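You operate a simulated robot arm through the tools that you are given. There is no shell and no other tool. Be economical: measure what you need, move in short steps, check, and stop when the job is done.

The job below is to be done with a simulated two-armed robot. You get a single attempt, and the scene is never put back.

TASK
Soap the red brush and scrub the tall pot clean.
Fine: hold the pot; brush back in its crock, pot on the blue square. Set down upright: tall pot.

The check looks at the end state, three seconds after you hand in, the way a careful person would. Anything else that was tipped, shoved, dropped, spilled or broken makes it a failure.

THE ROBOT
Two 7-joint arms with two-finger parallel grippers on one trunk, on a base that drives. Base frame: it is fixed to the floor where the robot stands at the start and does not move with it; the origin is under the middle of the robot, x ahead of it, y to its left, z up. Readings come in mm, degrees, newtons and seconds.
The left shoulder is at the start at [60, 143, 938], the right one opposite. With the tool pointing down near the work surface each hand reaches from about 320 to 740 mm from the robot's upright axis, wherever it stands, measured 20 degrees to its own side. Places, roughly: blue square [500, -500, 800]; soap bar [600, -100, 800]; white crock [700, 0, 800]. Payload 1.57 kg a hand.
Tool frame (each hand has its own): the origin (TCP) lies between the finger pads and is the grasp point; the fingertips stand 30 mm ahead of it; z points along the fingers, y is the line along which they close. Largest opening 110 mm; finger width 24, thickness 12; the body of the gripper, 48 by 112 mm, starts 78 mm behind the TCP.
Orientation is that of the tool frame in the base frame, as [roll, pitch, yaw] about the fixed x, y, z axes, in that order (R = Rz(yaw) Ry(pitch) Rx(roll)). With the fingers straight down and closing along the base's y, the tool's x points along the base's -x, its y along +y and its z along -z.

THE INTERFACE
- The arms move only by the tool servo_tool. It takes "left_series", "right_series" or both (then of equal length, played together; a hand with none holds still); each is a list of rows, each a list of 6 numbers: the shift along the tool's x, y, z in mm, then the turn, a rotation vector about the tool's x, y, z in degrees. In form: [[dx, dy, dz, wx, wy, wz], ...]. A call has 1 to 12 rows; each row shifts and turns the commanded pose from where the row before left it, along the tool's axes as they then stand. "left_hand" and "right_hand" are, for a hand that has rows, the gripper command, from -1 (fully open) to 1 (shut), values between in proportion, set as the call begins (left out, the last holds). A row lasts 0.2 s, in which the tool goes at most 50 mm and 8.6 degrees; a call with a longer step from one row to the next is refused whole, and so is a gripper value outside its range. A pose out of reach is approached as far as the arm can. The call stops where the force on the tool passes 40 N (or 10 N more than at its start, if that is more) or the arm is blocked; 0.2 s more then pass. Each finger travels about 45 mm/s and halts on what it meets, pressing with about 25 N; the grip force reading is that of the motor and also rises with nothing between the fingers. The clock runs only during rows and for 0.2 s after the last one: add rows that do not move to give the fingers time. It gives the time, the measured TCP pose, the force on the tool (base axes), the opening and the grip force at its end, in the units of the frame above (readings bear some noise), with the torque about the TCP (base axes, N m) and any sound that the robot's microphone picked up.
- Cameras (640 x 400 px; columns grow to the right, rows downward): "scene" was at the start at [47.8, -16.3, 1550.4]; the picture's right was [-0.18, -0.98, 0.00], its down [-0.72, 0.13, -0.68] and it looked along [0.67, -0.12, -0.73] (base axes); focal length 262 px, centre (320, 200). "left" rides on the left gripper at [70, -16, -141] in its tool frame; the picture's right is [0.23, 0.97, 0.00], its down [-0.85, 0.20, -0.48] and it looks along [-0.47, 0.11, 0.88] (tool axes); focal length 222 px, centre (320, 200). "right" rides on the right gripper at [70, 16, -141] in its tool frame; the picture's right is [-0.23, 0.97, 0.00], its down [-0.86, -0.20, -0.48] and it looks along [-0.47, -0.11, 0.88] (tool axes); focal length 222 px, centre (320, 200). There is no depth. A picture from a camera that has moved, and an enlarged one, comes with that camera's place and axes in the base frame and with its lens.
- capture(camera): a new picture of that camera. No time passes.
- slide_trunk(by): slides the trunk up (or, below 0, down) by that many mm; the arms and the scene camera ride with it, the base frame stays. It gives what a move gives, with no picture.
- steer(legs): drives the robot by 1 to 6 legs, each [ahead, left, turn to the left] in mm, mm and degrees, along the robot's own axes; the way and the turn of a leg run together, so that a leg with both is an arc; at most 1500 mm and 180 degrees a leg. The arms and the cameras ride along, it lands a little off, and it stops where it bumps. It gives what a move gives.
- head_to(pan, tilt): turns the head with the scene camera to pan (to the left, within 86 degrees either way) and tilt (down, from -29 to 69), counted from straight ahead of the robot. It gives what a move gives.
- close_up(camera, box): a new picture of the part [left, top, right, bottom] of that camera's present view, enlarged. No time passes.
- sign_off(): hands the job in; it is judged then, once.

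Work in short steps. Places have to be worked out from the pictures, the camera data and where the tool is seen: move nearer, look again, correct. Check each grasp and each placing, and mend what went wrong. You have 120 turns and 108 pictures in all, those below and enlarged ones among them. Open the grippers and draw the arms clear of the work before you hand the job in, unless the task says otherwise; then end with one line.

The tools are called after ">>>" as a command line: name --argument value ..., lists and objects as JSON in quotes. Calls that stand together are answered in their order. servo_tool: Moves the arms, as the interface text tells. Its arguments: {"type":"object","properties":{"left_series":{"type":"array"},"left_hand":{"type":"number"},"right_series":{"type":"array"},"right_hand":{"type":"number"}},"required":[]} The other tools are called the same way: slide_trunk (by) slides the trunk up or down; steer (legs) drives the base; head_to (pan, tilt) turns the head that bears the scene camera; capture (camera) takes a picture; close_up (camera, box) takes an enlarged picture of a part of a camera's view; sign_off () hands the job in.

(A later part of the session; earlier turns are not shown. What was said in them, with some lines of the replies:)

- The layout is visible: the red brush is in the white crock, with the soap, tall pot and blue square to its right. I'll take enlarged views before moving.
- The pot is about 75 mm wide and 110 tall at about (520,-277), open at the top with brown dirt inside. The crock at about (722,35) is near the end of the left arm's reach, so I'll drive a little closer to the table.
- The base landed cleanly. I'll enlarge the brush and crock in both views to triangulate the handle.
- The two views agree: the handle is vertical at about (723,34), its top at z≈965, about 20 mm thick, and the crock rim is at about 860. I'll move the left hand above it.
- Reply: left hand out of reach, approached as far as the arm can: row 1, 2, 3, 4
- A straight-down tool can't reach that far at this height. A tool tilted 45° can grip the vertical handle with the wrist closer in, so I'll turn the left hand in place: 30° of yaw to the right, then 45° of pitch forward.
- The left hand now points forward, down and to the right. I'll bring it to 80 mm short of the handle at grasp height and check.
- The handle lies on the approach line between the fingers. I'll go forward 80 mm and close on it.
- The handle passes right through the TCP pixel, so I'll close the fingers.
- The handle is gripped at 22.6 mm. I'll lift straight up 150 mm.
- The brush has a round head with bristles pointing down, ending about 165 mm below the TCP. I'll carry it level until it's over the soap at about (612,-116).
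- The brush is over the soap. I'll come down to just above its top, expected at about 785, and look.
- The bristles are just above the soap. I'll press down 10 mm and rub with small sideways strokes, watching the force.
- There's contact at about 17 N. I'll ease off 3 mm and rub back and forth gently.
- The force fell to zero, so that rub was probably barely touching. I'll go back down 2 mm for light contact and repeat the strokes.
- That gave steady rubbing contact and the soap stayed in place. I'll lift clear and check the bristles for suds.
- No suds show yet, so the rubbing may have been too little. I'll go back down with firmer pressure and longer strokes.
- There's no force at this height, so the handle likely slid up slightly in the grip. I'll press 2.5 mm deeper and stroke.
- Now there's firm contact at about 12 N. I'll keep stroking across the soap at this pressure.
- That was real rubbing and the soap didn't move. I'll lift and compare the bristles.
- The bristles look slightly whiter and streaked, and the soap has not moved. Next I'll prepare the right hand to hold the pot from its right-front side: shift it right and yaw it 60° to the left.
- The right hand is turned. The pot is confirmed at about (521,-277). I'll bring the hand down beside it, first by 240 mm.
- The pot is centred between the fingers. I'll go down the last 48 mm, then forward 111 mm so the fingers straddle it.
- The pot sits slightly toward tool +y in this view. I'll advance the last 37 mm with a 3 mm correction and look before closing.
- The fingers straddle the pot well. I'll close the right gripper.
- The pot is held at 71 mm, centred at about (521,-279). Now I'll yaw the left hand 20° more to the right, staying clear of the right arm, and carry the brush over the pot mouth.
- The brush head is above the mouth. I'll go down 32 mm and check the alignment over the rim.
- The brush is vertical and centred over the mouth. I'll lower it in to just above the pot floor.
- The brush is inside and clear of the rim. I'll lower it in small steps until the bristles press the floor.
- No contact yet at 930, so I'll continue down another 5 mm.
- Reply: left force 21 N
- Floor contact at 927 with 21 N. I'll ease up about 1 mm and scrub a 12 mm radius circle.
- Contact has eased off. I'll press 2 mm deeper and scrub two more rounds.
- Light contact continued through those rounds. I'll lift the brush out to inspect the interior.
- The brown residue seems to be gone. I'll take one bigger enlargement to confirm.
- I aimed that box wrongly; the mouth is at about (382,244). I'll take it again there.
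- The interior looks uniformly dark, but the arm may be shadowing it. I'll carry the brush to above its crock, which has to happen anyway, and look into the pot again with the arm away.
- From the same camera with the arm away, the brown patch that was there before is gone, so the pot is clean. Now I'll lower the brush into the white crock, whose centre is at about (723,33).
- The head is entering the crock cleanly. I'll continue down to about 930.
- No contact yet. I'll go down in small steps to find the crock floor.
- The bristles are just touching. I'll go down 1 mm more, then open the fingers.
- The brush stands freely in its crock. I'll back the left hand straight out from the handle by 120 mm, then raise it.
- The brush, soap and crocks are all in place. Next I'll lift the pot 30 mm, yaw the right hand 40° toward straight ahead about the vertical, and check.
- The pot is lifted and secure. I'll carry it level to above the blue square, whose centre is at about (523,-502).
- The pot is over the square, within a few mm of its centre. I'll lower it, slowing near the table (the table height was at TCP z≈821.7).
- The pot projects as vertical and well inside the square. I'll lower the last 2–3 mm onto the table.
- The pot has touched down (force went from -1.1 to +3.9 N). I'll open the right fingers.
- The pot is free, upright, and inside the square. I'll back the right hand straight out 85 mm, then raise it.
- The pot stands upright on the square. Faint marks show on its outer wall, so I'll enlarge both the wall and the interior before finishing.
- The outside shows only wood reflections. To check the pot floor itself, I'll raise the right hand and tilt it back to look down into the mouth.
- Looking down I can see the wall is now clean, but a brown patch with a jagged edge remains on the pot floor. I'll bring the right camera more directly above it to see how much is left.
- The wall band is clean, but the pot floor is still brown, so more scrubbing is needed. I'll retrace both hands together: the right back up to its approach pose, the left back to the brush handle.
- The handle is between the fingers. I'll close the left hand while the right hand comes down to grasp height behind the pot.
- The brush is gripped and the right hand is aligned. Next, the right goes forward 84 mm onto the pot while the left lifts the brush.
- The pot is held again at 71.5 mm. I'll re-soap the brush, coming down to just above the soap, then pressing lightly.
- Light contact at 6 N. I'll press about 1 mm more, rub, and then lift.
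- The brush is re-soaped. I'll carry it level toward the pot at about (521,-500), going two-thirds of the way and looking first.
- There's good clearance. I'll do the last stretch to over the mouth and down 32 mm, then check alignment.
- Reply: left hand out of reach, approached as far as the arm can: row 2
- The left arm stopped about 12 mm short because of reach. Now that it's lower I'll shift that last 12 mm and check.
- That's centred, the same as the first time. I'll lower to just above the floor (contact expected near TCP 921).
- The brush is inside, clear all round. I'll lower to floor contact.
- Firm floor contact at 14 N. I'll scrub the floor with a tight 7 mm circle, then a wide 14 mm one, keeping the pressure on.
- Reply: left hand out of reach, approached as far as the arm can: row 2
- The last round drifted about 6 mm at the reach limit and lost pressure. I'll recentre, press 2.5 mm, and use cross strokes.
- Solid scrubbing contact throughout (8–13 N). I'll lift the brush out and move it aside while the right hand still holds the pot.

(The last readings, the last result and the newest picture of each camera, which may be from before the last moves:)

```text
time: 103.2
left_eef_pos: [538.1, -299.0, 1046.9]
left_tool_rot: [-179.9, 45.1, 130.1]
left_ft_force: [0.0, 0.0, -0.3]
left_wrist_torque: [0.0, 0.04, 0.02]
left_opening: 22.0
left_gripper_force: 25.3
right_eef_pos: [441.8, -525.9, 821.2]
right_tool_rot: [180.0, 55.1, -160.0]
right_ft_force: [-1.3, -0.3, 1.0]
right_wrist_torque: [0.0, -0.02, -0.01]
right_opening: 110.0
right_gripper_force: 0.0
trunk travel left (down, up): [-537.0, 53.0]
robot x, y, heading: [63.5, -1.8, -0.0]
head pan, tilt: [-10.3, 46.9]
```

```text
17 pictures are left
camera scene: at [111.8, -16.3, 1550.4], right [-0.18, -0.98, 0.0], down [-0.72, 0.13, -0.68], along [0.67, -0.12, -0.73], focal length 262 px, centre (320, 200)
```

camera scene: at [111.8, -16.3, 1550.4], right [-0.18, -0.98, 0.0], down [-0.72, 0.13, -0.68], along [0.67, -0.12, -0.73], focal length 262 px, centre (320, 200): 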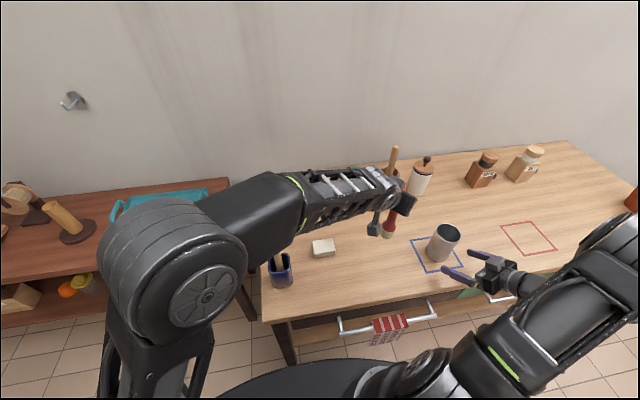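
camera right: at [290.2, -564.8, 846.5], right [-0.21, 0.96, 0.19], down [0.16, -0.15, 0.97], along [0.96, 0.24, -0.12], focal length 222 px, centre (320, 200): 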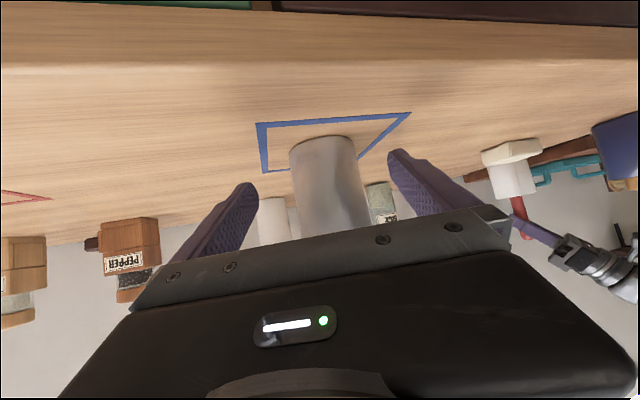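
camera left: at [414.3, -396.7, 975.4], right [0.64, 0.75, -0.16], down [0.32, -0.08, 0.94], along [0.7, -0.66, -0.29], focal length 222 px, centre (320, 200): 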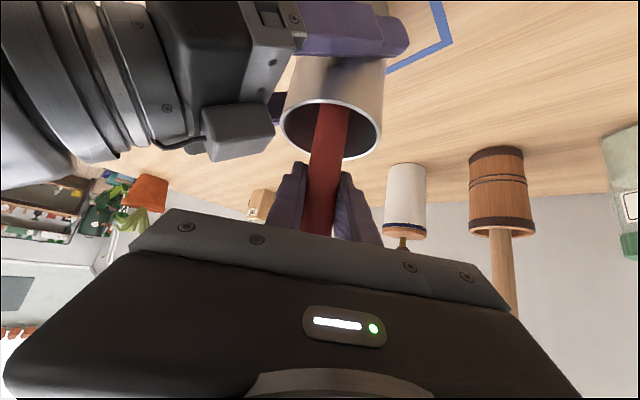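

The pot stands on the square. I'll raise the right hand and tilt it down over the pot to inspect the floor.

>>> servo_tool --right_series '[[-40, 0, -28, 0, 0, 0], [-40, 0, -28, 0, 0, 0], [-40, 0, -28, 0, 0, 0], [-40, 0, -28, 0, 0, 0], [-40, 0, -28, 0, 0, 0], [0, 0, 0, 0, 7.86, 0], [0, 0, 0, 0, 7.86, 0], [0, 0, 0, 0, 7.86, 0], [0, 0, 0, 0, 7.86, 0], [0, 0, 0, 0, 7.86, 0], [0, 0, 0, 0, 7.86, 0], [0, 0, 0, 0, 7.86, 0]]'

>>> servo_tool --right_series '[[-24, -6, 28, 0, 0, 0], [-24, -6, 28, 0, 0, 0], [-24, -6, 28, 0, 0, 0], [0, 0, 0, 0, 0, 0]]'

>>> close_up --camera "right" --box '[300, 105, 380, 195]'

```text
time: 105.8
left_eef_pos: [538.2, -299.8, 1047.9]
left_tool_rot: [-180.0, 45.0, 130.1]
left_ft_force: [-1.0, -0.2, -0.3]
left_wrist_torque: [0.02, -0.01, -0.01]
left_opening: 22.2
left_gripper_force: 25.2
right_eef_pos: [440.0, -526.9, 1065.9]
right_tool_rot: [-179.9, -0.1, -160.0]
right_ft_force: [-0.6, -0.1, 0.7]
right_wrist_torque: [0.01, 0.01, -0.04]
right_opening: 110.2
right_gripper_force: 0.0
trunk travel left (down, up): [-537.0, 53.0]
robot x, y, heading: [65.5, -1.3, 0.2]
head pan, tilt: [-10.3, 46.9]
```

```text
time: 106.8
left_eef_pos: [536.9, -298.4, 1047.2]
left_tool_rot: [-180.0, 45.0, 130.1]
left_ft_force: [0.6, -0.5, -0.3]
left_wrist_torque: [-0.01, -0.02, 0.0]
left_opening: 22.4
left_gripper_force: 25.2
right_eef_pos: [512.7, -519.5, 983.7]
right_tool_rot: [-179.9, 0.0, -160.0]
right_ft_force: [0.2, -0.2, -1.0]
right_wrist_torque: [0.0, -0.01, 0.03]
right_opening: 110.2
right_gripper_force: 0.0
trunk travel left (down, up): [-537.0, 53.0]
robot x, y, heading: [67.1, 0.6, 0.2]
head pan, tilt: [-10.3, 46.9]
```

```text
4.44 times, centred on (340, 150) of right
camera zoom: at [440.6, -527.9, 1125.0], right [-0.12, 0.99, 0.0], down [0.87, 0.11, 0.48], along [0.47, 0.06, -0.88], focal length 987 px, centre (231, 422)
```

zoom: 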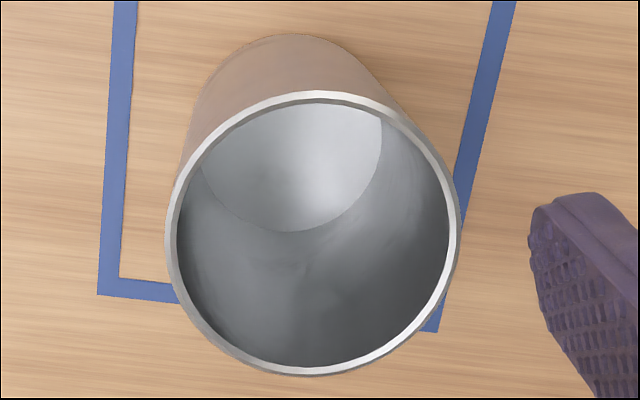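

The floor is now bright, clean metal. I'll take one enlargement to be sure about the faint smudge on the wall.

>>> close_up --camera "right" --box '[314, 125, 364, 185]'

```text
6.67 times, centred on (339, 155) of right
camera zoom: at [440.6, -527.9, 1125.0], right [-0.12, 0.99, 0.0], down [0.87, 0.11, 0.48], along [0.47, 0.06, -0.88], focal length 1481 px, centre (193, 500)
```

zoom: 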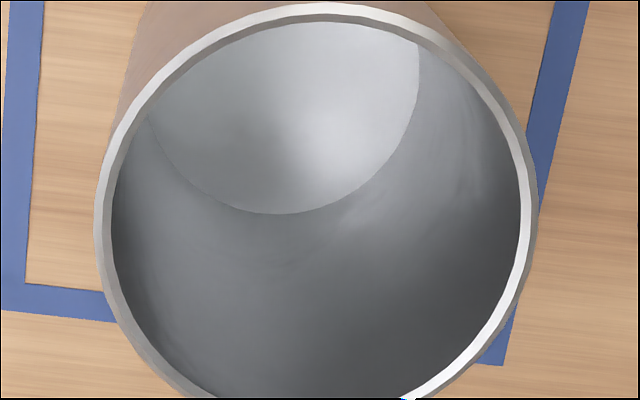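

The interior is entirely clean. I'll return the brush to above its crock while the right hand backs up and away.

>>> servo_tool --left_series '[[7.8, 39.6, -13, 0, 0, 0], [7.8, 39.6, -13, 0, 0, 0], [7.8, 39.6, -13, 0, 0, 0], [7.8, 39.6, -13, 0, 0, 0], [7.8, 39.6, -13, 0, 0, 0], [7.8, 39.6, -13, 0, 0, 0], [7.8, 39.6, -13, 0, 0, 0], [7.8, 39.6, -13, 0, 0, 0], [7.8, 39.6, -13, 0, 0, 0], [0, 0, 0, -4.7, 0, -4.7], [0, 0, 0, -4.7, 0, -4.7], [0, 0, 0, -4.7, 0, -4.7]]' --right_series '[[24, 6, -28, 0, 0, 0], [24, 6, -28, 0, 0, 0], [24, 6, -28, 0, 0, 0], [0, 0, 0, 0, 0, 0], [0, 0, 0, 0, 0, 0], [0, 0, 0, 0, 0, 0], [0, 0, 0, 0, 0, 0], [0, 0, 0, 0, 0, 0], [0, 0, 0, 0, 0, 0], [0, 0, 0, 0, 0, 0], [0, 0, 0, 0, 0, 0], [0, 0, 0, 0, 0, 0]]'

>>> close_up --camera "scene" --box '[200, 130, 360, 290]'

```text
time: 109.4
left_eef_pos: [727.0, 31.8, 1080.8]
left_tool_rot: [179.9, 45.1, 150.2]
left_ft_force: [0.4, -0.4, -0.5]
left_wrist_torque: [0.04, 0.02, 0.0]
left_opening: 22.1
left_gripper_force: 24.9
right_eef_pos: [440.3, -527.1, 1065.4]
right_tool_rot: [179.8, 0.0, -160.0]
right_ft_force: [-0.6, 0.8, -0.1]
right_wrist_torque: [0.05, 0.0, -0.01]
right_opening: 110.0
right_gripper_force: 0.2
trunk travel left (down, up): [-537.0, 53.0]
robot x, y, heading: [65.1, 1.3, 0.0]
head pan, tilt: [-10.3, 46.9]
```

```text
2.50 times, centred on (280, 210) of scene
camera zoom: at [111.2, -17.2, 1550.4], right [-0.18, -0.98, 0.0], down [-0.72, 0.13, -0.68], along [0.67, -0.12, -0.73], focal length 656 px, centre (420, 175)
```

zoom: 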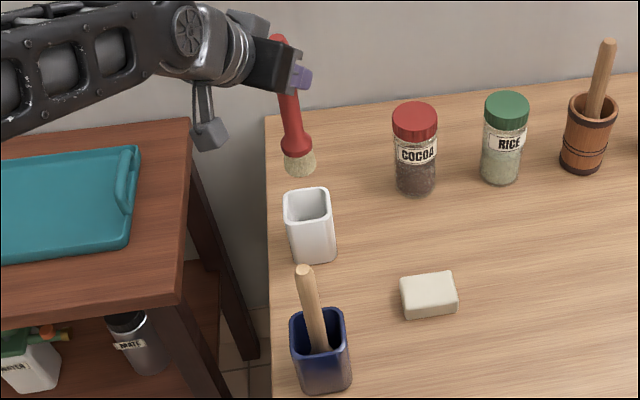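

The brush is vertical and over the crock. I'll lower it in, stopping just short of the floor.

>>> servo_tool --left_series '[[2, 1, -2, 0, 0, 0], [24, 0, 24, 0, 0, 0], [24, 0, 24, 0, 0, 0], [22, 0, 22, 0, 0, 0], [22, 0, 22, 0, 0, 0], [18, 0, 18, 0, 0, 0], [0, 0, 0, 0, 0, 0]]'

>>> close_up --camera "scene" --box '[230, 150, 330, 250]'

```text
time: 111.0
left_eef_pos: [727.4, 33.3, 926.6]
left_tool_rot: [-180.0, 45.0, 150.0]
left_ft_force: [-0.6, 0.0, -0.7]
left_wrist_torque: [-0.01, -0.02, 0.0]
left_opening: 22.5
left_gripper_force: 25.2
right_eef_pos: [441.1, -526.7, 1065.4]
right_tool_rot: [-180.0, 0.0, -160.0]
right_ft_force: [-0.1, -0.5, -0.1]
right_wrist_torque: [-0.01, 0.02, -0.03]
right_opening: 110.1
right_gripper_force: 0.1
trunk travel left (down, up): [-537.0, 53.0]
robot x, y, heading: [62.8, 2.8, -0.1]
head pan, tilt: [-10.3, 46.9]
```

```text
4.00 times, centred on (280, 200) of scene
camera zoom: at [111.5, -16.2, 1550.4], right [-0.18, -0.98, 0.0], down [-0.72, 0.13, -0.68], along [0.67, -0.12, -0.73], focal length 1049 px, centre (480, 200)
```

zoom: 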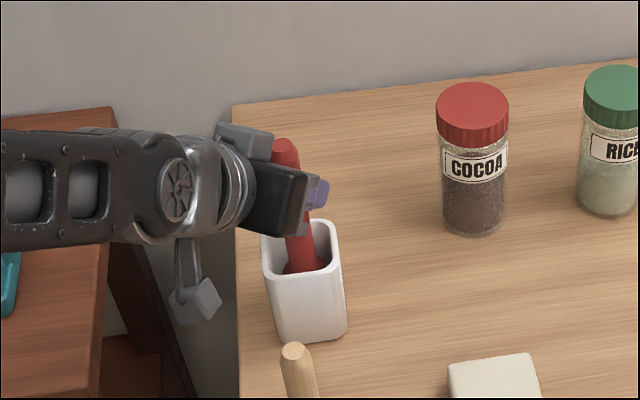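

It's in the crock with no contact yet. I'll ease 3 mm nearer and go down another 7 mm.

>>> servo_tool --left_series '[[2, 0, -2, 0, 0, 0], [2, 0, 2, 0, 0, 0], [1.5, 0, 1.5, 0, 0, 0], [1.4, 0, 1.4, 0, 0, 0], [0, 0, 0, 0, 0, 0]]'

```text
time: 112.2
left_eef_pos: [724.3, 35.1, 919.2]
left_tool_rot: [-179.9, 44.9, 149.9]
left_ft_force: [0.0, 0.1, -1.0]
left_wrist_torque: [0.0, 0.04, 0.02]
left_opening: 22.3
left_gripper_force: 24.8
right_eef_pos: [441.8, -527.5, 1064.3]
right_tool_rot: [180.0, 0.0, -160.0]
right_ft_force: [-0.2, -0.1, 1.3]
right_wrist_torque: [-0.02, 0.02, 0.03]
right_opening: 110.2
right_gripper_force: 0.0
trunk travel left (down, up): [-537.0, 53.0]
robot x, y, heading: [62.3, -1.6, 0.0]
head pan, tilt: [-10.3, 46.9]
```

Still no contact, so I'll go down another 4 mm slowly.

>>> servo_tool --left_series '[[1, 0, 1, 0, 0, 0], [1, 0, 1, 0, 0, 0], [0.8, 0, 0.8, 0, 0, 0], [0, 0, 0, 0, 0, 0]]'

```text
time: 113.2
left_eef_pos: [722.3, 34.6, 917.8]
left_tool_rot: [179.8, 45.3, 149.9]
left_ft_force: [-2.4, 2.3, 16.0]
left_wrist_torque: [0.28, 0.38, -0.03]
left_opening: 22.4
left_gripper_force: 25.0
right_eef_pos: [440.4, -527.6, 1066.7]
right_tool_rot: [-180.0, -0.1, -160.1]
right_ft_force: [0.3, -0.3, 0.9]
right_wrist_torque: [-0.01, 0.02, 0.02]
right_opening: 109.9
right_gripper_force: 0.1
trunk travel left (down, up): [-537.0, 53.0]
robot x, y, heading: [57.7, -3.4, -0.1]
head pan, tilt: [-10.3, 46.9]
```

The brush is seated on the crock floor. I'll ease the pressure by 2 mm and open.

>>> servo_tool --left_series '[[-1.4, 0, -1.4, 0, 0, 0], [0, 0, 0, 0, 0, 0]]'

>>> servo_tool --left_series '[[0, 0, 0, 0, 0, 0], [0, 0, 0, 0, 0, 0], [0, 0, 0, 0, 0, 0], [0, 0, 0, 0, 0, 0], [0, 0, 0, 0, 0, 0], [0, 0, 0, 0, 0, 0]]' --left_hand -1

>>> capture --camera "left"

```text
time: 113.8
left_eef_pos: [724.6, 35.1, 917.7]
left_tool_rot: [179.9, 45.1, 150.0]
left_ft_force: [4.1, -2.1, 9.0]
left_wrist_torque: [-0.28, -0.63, 0.05]
left_opening: 22.5
left_gripper_force: 24.7
right_eef_pos: [441.7, -526.7, 1065.2]
right_tool_rot: [-180.0, 0.0, -160.0]
right_ft_force: [-0.7, -0.3, -0.1]
right_wrist_torque: [0.01, 0.0, 0.02]
right_opening: 110.1
right_gripper_force: 0.1
trunk travel left (down, up): [-537.0, 53.0]
robot x, y, heading: [61.9, 1.4, 0.1]
head pan, tilt: [-10.3, 46.9]
```

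```text
time: 115.2
left_eef_pos: [722.6, 35.0, 917.2]
left_tool_rot: [180.0, 45.0, 150.0]
left_ft_force: [-0.9, 0.2, -0.3]
left_wrist_torque: [0.0, 0.0, 0.04]
left_opening: 110.2
left_gripper_force: 0.1
right_eef_pos: [441.3, -526.0, 1065.1]
right_tool_rot: [-180.0, 0.0, -160.0]
right_ft_force: [-0.1, -0.1, -1.0]
right_wrist_torque: [-0.02, -0.01, 0.04]
right_opening: 110.0
right_gripper_force: 0.1
trunk travel left (down, up): [-537.0, 53.0]
robot x, y, heading: [63.3, 0.2, -0.0]
head pan, tilt: [-10.3, 46.9]
```

```text
12 pictures are left
camera left: at [586.8, 94.5, 967.2], right [0.35, 0.92, -0.16], down [0.33, 0.04, 0.94], along [0.88, -0.38, -0.29], focal length 222 px, centre (320, 200)
```

left: 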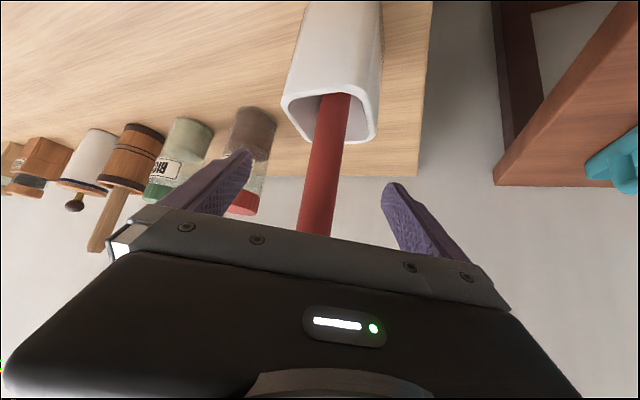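

The brush stands free in the crock. I'll back the left hand out and raise it, then check the whole scene.

>>> servo_tool --left_series '[[21, 0, -21, 0, 0, 0], [28, 0, -28, 0, 0, 0], [28, 0, -28, 0, 0, 0], [-21, 0, -21, 0, 0, 0], [-25, 0, -25, 0, 0, 0], [-25, 0, -25, 0, 0, 0], [-25, 0, -25, 0, 0, 0], [0, 30, 0, 0, 0, 0], [0, 0, 0, 0, 0, 0]]'

>>> capture --camera "scene"

>>> close_up --camera "scene" --box '[240, 150, 480, 300]'

```text
time: 117.2
left_eef_pos: [642.1, 116.3, 1053.1]
left_tool_rot: [-180.0, 45.0, 149.9]
left_ft_force: [0.1, -0.6, 0.7]
left_wrist_torque: [-0.01, -0.01, 0.02]
left_opening: 110.1
left_gripper_force: 0.1
right_eef_pos: [441.6, -526.8, 1066.4]
right_tool_rot: [179.9, -0.1, -160.0]
right_ft_force: [-0.2, -0.2, -0.2]
right_wrist_torque: [0.0, -0.04, -0.03]
right_opening: 109.9
right_gripper_force: 0.0
trunk travel left (down, up): [-537.0, 53.0]
robot x, y, heading: [66.6, -2.1, -0.0]
head pan, tilt: [-10.3, 46.9]
```

```text
11 pictures are left
camera scene: at [111.1, -16.8, 1550.4], right [-0.18, -0.98, 0.0], down [-0.72, 0.13, -0.68], along [0.67, -0.12, -0.73], focal length 262 px, centre (320, 200)
```

scene: 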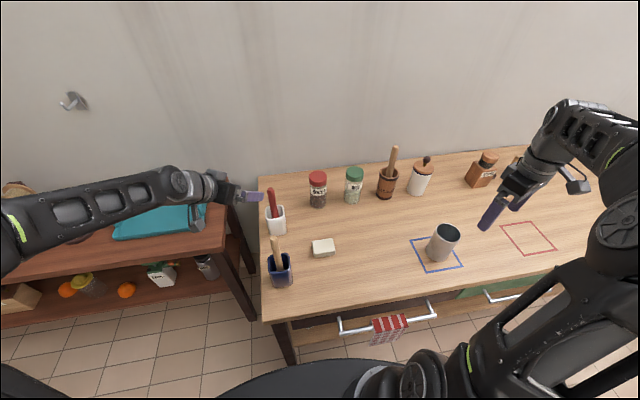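

```text
2.67 times, centred on (360, 225) of scene
camera zoom: at [111.1, -16.8, 1550.4], right [-0.18, -0.98, 0.0], down [-0.72, 0.13, -0.68], along [0.67, -0.12, -0.73], focal length 699 px, centre (213, 133)
```

zoom: 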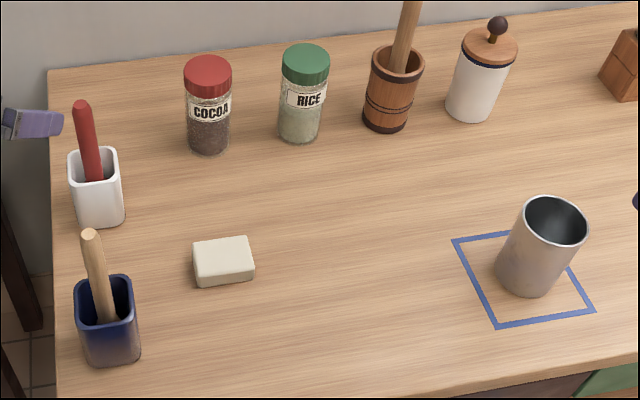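

Everything is in place: the brush is in the white crock, the soap hasn't moved, and the clean pot is upright on the blue square. Both hands are open and clear, so I'm handing in.

>>> sign_off

```text
The job is handed in.
```

The tall pot is scrubbed clean inside and stands upright on the blue square, and the red brush is back in its white crock. The first scrub left brown on the pot floor, so I re-soaped and scrubbed again while holding the pot; nothing else was disturbed.
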